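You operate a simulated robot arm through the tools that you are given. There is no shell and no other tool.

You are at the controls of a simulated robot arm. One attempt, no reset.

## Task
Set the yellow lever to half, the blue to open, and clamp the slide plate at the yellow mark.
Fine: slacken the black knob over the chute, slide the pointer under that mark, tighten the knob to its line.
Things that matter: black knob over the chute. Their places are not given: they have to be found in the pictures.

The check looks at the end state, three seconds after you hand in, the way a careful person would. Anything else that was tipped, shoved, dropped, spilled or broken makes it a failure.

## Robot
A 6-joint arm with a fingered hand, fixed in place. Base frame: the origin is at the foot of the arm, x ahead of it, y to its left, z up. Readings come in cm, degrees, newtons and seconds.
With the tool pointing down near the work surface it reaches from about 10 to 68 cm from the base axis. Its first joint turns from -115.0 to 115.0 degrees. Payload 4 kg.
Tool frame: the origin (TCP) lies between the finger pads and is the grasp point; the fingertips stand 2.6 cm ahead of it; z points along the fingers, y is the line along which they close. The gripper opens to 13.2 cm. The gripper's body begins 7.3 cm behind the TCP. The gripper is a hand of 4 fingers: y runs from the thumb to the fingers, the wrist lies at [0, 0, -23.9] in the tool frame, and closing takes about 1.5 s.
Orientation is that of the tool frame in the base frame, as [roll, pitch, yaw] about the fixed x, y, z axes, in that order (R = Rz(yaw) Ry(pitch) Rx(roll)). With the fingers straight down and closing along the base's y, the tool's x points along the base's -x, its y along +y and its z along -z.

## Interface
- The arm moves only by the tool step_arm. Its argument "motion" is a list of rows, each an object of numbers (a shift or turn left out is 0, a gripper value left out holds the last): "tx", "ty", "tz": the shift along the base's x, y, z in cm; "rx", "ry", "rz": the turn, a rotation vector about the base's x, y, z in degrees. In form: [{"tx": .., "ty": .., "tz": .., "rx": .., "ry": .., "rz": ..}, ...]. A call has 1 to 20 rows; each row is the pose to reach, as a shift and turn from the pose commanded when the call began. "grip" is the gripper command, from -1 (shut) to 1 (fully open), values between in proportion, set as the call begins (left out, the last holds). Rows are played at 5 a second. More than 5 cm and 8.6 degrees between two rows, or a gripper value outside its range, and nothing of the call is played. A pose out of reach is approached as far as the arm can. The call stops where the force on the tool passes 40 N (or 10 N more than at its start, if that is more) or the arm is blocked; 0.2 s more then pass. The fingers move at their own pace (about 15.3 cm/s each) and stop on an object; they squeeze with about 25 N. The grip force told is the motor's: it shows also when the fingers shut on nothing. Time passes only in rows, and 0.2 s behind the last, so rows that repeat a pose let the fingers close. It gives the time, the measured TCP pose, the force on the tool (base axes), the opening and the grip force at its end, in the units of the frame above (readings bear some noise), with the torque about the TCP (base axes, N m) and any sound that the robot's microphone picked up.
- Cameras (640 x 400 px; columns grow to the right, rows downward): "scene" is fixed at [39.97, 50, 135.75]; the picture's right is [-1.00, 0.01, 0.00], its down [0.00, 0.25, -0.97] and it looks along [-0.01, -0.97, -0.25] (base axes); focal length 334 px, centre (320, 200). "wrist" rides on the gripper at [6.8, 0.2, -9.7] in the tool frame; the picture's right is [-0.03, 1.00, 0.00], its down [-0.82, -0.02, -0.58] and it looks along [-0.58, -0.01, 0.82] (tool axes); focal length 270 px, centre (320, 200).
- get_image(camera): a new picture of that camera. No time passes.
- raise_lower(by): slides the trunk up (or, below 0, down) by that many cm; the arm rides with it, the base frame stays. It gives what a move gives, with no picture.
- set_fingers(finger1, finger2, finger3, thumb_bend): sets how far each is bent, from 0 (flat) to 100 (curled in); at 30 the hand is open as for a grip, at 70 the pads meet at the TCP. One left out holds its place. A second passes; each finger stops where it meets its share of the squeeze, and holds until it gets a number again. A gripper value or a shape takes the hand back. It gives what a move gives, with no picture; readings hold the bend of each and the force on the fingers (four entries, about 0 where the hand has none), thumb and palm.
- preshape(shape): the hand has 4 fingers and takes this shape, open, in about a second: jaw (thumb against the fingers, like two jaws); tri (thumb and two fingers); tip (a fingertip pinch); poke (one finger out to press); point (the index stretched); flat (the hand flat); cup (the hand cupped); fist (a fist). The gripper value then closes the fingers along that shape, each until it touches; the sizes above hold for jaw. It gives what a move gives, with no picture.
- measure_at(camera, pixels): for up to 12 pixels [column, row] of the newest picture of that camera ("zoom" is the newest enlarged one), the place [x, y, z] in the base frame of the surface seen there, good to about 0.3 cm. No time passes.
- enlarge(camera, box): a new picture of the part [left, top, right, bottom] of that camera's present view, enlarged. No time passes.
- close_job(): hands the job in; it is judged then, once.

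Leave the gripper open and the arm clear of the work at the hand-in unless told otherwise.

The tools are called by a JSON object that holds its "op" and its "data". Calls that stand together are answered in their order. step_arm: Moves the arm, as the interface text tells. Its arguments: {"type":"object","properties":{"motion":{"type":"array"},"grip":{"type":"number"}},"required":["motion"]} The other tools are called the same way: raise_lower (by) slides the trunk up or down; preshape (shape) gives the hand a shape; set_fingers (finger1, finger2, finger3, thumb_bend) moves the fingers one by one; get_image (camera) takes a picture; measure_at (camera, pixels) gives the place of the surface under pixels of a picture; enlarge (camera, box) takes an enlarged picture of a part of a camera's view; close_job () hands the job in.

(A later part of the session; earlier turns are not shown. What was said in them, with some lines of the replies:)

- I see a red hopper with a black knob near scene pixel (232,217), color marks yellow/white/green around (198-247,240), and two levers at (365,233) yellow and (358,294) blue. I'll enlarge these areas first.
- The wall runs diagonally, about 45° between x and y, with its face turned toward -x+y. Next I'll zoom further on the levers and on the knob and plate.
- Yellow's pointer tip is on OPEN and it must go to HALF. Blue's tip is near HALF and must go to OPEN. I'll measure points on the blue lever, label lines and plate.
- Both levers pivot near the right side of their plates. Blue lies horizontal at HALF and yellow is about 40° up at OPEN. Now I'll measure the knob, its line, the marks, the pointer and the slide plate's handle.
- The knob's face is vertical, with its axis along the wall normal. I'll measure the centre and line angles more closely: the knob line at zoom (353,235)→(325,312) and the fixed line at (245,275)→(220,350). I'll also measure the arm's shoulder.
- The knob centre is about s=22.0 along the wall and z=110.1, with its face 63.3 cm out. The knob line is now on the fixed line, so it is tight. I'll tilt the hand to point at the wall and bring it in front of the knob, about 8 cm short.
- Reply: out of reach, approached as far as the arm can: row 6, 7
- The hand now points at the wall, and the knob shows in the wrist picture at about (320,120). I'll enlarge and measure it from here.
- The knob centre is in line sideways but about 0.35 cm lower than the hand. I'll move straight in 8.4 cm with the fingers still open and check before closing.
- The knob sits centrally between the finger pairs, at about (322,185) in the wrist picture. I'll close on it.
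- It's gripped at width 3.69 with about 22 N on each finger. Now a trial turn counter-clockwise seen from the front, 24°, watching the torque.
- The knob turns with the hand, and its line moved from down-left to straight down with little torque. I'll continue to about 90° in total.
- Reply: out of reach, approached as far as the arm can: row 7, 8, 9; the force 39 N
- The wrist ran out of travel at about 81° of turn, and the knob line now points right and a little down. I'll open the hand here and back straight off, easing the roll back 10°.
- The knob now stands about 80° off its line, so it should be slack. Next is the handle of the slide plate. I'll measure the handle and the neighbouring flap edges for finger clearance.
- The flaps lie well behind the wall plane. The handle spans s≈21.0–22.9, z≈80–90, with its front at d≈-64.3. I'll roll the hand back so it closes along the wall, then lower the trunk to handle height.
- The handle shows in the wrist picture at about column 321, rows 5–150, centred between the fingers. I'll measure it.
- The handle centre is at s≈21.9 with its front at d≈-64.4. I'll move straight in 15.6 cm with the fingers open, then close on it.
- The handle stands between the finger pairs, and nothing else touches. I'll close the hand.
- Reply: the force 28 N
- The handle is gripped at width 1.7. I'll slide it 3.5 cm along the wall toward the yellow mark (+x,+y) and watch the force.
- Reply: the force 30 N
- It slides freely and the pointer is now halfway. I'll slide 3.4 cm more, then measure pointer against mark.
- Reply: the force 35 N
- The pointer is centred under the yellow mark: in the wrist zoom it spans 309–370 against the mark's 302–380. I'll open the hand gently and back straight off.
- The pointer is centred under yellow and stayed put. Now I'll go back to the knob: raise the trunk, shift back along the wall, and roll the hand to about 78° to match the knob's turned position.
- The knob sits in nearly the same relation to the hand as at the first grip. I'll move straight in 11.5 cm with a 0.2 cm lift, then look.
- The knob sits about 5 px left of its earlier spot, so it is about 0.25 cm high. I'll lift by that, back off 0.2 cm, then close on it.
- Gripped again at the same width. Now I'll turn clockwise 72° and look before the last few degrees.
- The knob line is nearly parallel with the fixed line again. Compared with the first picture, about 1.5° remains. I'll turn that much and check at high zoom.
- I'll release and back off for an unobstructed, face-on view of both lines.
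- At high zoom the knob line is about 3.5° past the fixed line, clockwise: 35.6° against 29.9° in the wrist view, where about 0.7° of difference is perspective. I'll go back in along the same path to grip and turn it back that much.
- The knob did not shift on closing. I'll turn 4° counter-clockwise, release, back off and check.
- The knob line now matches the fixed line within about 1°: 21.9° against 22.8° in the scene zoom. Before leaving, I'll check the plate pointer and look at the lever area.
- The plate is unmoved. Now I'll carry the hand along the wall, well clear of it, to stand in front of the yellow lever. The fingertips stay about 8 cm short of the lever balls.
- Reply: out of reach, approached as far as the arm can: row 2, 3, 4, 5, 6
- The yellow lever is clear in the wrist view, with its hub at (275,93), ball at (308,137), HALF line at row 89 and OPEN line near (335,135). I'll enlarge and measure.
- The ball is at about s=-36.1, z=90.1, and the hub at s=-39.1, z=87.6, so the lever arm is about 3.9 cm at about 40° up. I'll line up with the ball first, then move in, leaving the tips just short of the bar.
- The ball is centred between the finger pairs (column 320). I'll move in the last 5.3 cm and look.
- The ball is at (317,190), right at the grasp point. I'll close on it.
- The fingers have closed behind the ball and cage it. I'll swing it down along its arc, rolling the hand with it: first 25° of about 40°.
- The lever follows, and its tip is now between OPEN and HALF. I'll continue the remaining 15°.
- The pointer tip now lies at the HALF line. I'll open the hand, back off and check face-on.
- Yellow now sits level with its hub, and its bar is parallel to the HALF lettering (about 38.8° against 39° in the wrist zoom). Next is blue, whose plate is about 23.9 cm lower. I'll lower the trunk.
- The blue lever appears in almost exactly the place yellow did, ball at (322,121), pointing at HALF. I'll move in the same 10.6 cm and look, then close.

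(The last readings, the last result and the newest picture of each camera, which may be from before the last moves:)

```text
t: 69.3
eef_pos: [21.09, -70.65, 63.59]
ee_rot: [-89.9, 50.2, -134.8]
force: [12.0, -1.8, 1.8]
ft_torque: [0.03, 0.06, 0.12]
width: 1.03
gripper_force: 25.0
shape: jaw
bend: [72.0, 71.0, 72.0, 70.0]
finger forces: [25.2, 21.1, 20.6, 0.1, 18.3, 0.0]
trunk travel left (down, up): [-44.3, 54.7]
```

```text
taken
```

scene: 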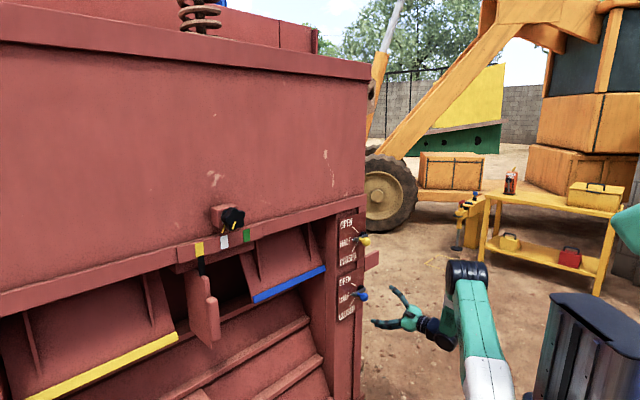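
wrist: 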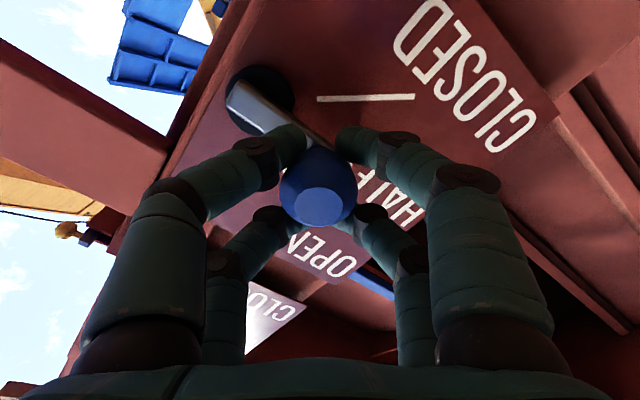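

The blue ball is caged. I'll swing it up along its arc, 30° first.

{"op": "step_arm", "data": {"motion": [{"tx": -0.01, "ty": -0.01, "tz": 0.34, "rx": 3.54, "ry": -3.54}, {"tx": -0.04, "ty": -0.04, "tz": 0.68, "rx": 7.07, "ry": -7.07}, {"tx": -0.09, "ty": -0.09, "tz": 1.01, "rx": 10.6, "ry": -10.6}, {"tx": -0.17, "ty": -0.17, "tz": 1.33, "rx": 14.14, "ry": -14.14}, {"tx": -0.26, "ty": -0.26, "tz": 1.65, "rx": 17.68, "ry": -17.68}, {"tx": -0.37, "ty": -0.37, "tz": 1.95, "rx": 21.21, "ry": -21.21}, {"tx": -0.37, "ty": -0.37, "tz": 1.95, "rx": 21.21, "ry": -21.21}]}}

{"op": "get_image", "data": {"camera": "wrist"}}

{"op": "enlarge", "data": {"camera": "scene", "box": [336, 275, 384, 305]}}

```text
t: 70.9
eef_pos: [20.71, -71.02, 65.59]
ee_rot: [-88.9, 80.1, -133.8]
force: [10.7, 5.8, 2.3]
ft_torque: [0.06, 0.02, 0.29]
width: 0.91
gripper_force: 25.0
shape: jaw
bend: [72.0, 71.0, 72.0, 70.0]
finger forces: [30.8, 25.0, 24.8, 0.1, 19.4, 0.0]
trunk travel left (down, up): [-44.3, 54.7]
```

```text
taken
```

wrist: 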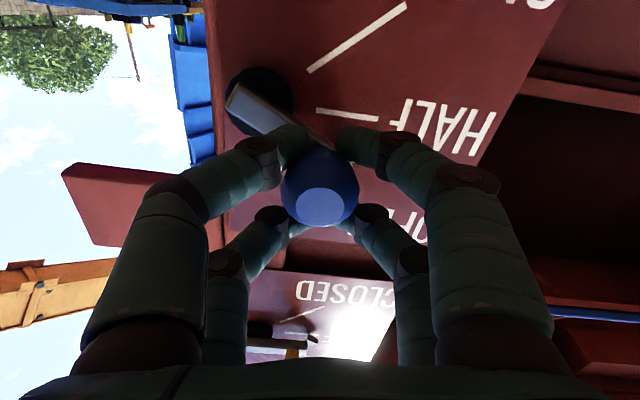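

```text
13.33 times, centred on (360, 290) of scene
```

zoom: 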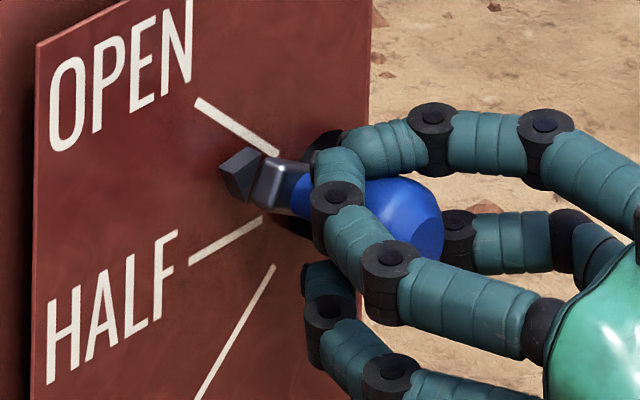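

It follows well. Now the last 10°.

{"op": "step_arm", "data": {"motion": [{"tx": -0.13, "ty": -0.13, "tz": 0.29, "rx": 3.54, "ry": -3.54}, {"tx": -0.275, "ty": -0.275, "tz": 0.56, "rx": 7.07, "ry": -7.07}, {"tx": -0.275, "ty": -0.275, "tz": 0.56, "rx": 7.07, "ry": -7.07}]}}

{"op": "get_image", "data": {"camera": "wrist"}}

{"op": "enlarge", "data": {"camera": "scene", "box": [336, 275, 384, 305]}}

```text
t: 71.7
eef_pos: [20.46, -71.43, 66.21]
ee_rot: [28.8, 89.8, -16.3]
force: [8.9, 0.8, 6.2]
ft_torque: [0.11, -0.14, 0.18]
width: 0.89
gripper_force: 25.5
shape: jaw
bend: [72.0, 71.0, 72.0, 70.0]
finger forces: [28.5, 24.2, 24.5, 0.0, 20.4, 0.0]
trunk travel left (down, up): [-44.3, 54.7]
```

```text
taken
```

wrist: 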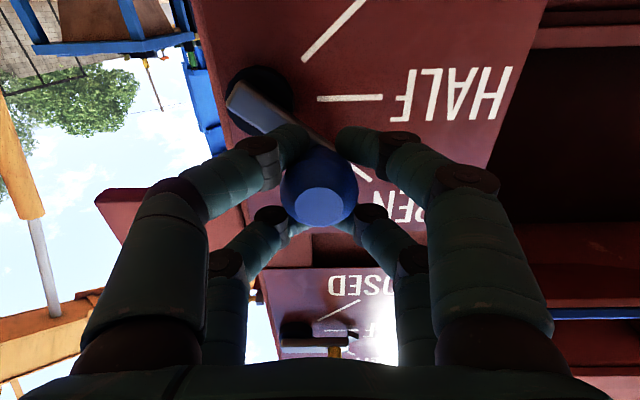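

```text
13.33 times, centred on (360, 290) of scene
```

zoom: 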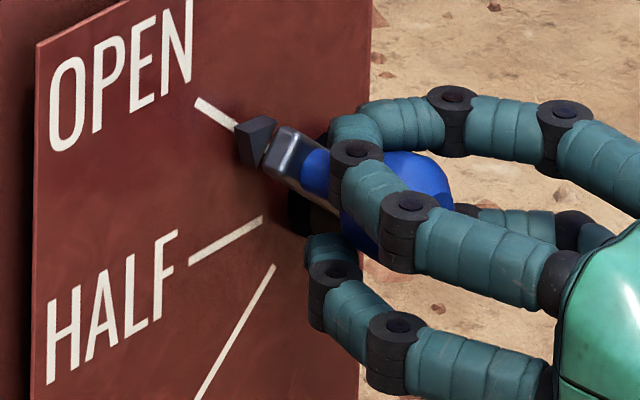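

The blue tip is on the OPEN line. I'll open, back off and check face-on.

{"op": "step_arm", "data": {"motion": [{"tz": 0}, {"tz": 0}, {"tz": 0}, {"tz": 0}, {"tz": 0}, {"tz": 0}, {"tz": 0}], "grip": 1}}

{"op": "step_arm", "data": {"motion": [{"tx": -1.5, "ty": 1.5}, {"tx": -3, "ty": 3}, {"tx": -4.5, "ty": 5.5}, {"tx": -6.5, "ty": 8, "tz": -1}, {"tx": -7.1, "ty": 8.6, "tz": -2}, {"tx": -7.1, "ty": 8.6, "tz": -2}]}}

{"op": "get_image", "data": {"camera": "wrist"}}

{"op": "enlarge", "data": {"camera": "wrist", "box": [230, 30, 390, 180]}}

{"op": "enlarge", "data": {"camera": "scene", "box": [336, 275, 384, 305]}}

```text
t: 73.3
eef_pos: [20.42, -71.3, 66.12]
ee_rot: [57.7, 89.8, 12.8]
force: [-1.1, 1.0, 0.4]
ft_torque: [-0.02, 0.02, 0.01]
width: 13.19
gripper_force: 0.1
shape: jaw
bend: [30.0, 30.0, 30.0, 30.0]
finger forces: [0.0, 0.0, 0.0, 0.0, 0.0, 0.1]
trunk travel left (down, up): [-44.3, 54.7]
```

```text
t: 74.7
eef_pos: [13.21, -62.61, 64.1]
ee_rot: [49.3, 89.8, 4.2]
force: [-0.1, 0.3, 0.3]
ft_torque: [0.02, 0.0, -0.01]
width: 13.19
gripper_force: 0.1
shape: jaw
bend: [30.0, 30.0, 30.0, 30.0]
finger forces: [0.1, 0.1, 0.0, 0.0, 0.0, 0.1]
trunk travel left (down, up): [-44.3, 54.7]
```

```text
taken
```

wrist: 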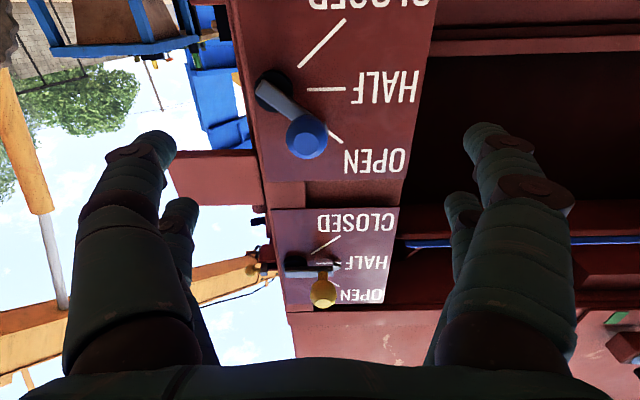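

```text
2.67 times, centred on (310, 105) of wrist
```

zoom: 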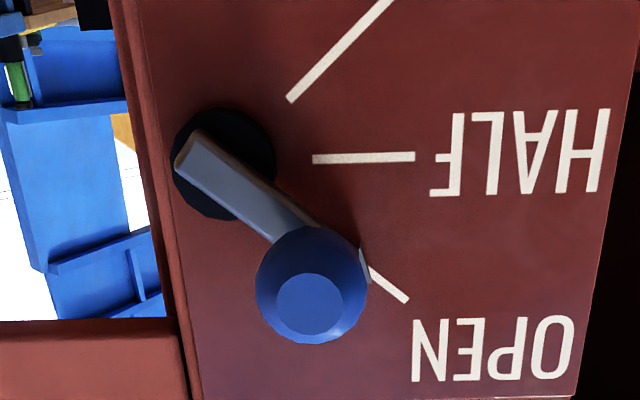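

```text
13.33 times, centred on (360, 290) of scene
```

zoom: 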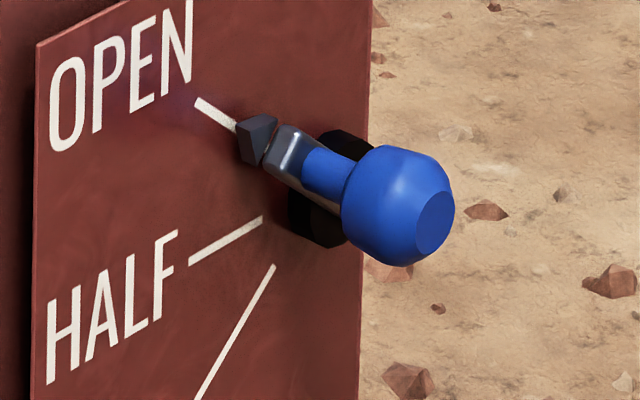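

Blue matches the earlier picture of yellow at OPEN almost exactly. I'll back the arm farther off and do a final check of all items.

{"op": "step_arm", "data": {"motion": [{"tx": -2, "ty": 2}, {"tx": -4, "ty": 4}, {"tx": -6, "ty": 6}, {"tx": -6, "ty": 6}]}}

{"op": "enlarge", "data": {"camera": "scene", "box": [170, 190, 290, 265]}}

{"op": "enlarge", "data": {"camera": "scene", "box": [216, 210, 240, 236]}}

{"op": "enlarge", "data": {"camera": "scene", "box": [336, 222, 376, 252]}}

{"op": "get_image", "data": {"camera": "scene"}}

```text
t: 75.7
eef_pos: [7.2, -56.71, 64.19]
ee_rot: [51.9, 89.8, 6.8]
force: [0.4, 0.0, 0.6]
ft_torque: [0.02, -0.01, 0.01]
width: 13.19
gripper_force: 0.1
shape: jaw
bend: [30.0, 30.0, 30.0, 30.0]
finger forces: [0.1, 0.0, 0.0, 0.0, 0.0, 0.0]
trunk travel left (down, up): [-44.3, 54.7]
```

```text
5.33 times, centred on (230, 228) of scene
```

zoom: 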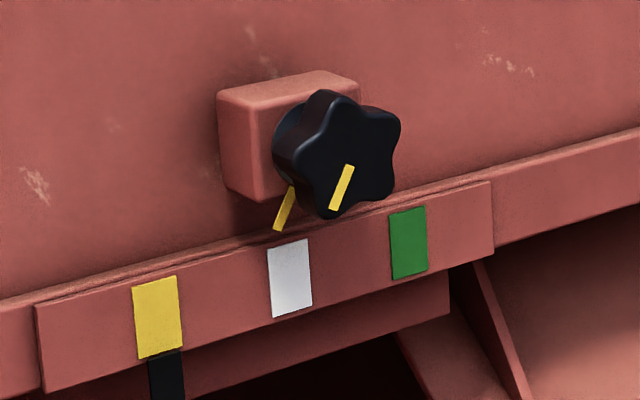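

```text
15.38 times, centred on (228, 223) of scene
```

zoom: 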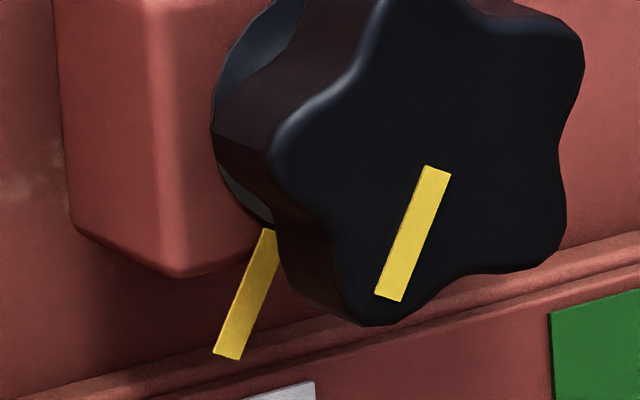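

```text
13.33 times, centred on (356, 237) of scene
```

zoom: 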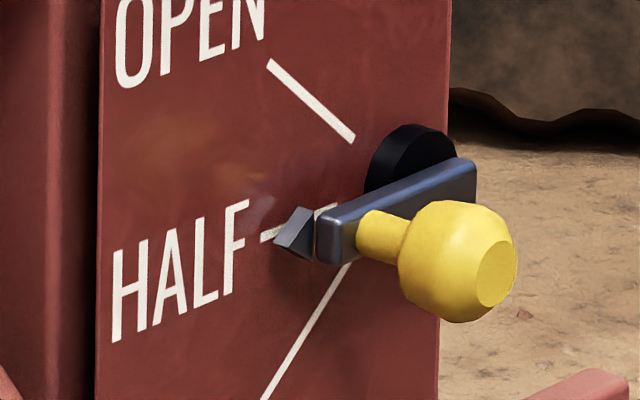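

```text
taken
```

scene: 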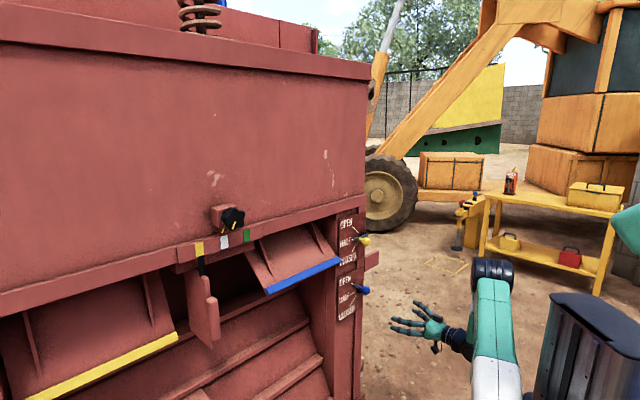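

Everything checks out:
- **Knob:** its line is back on the fixed line.
- **Slide plate:** the pointer is centred under the yellow mark.
- **Levers:** yellow is at HALF and blue is at OPEN, and the blue flap has lifted with it.
- **Arm:** the hand is open and clear of the work.

I'll hand in.

{"op": "close_job", "data": {}}

```text
The job is handed in.
```

I've handed the job in with all three settings done. I don't have the check's result.

- **Yellow lever:** it is at HALF, within about 1–2° of level with its hub.
- **Blue lever:** it is at OPEN, matching how the yellow lever looked when it was at OPEN. The blue flap lifted with it.
- **Slide plate:** I slackened the black knob by about 80°, slid the plate, and the pointer is centred under the yellow mark. It did not move while I tightened the knob.
- **Knob:** its line is back on the fixed line to within about 1°. I first turned it about 3.5° too far, then turned it back to the line. I did not push on the plate to test how firmly it is clamped.

I saw nothing tipped, shoved or dropped in the last pictures. The hand is open and clear of the work.
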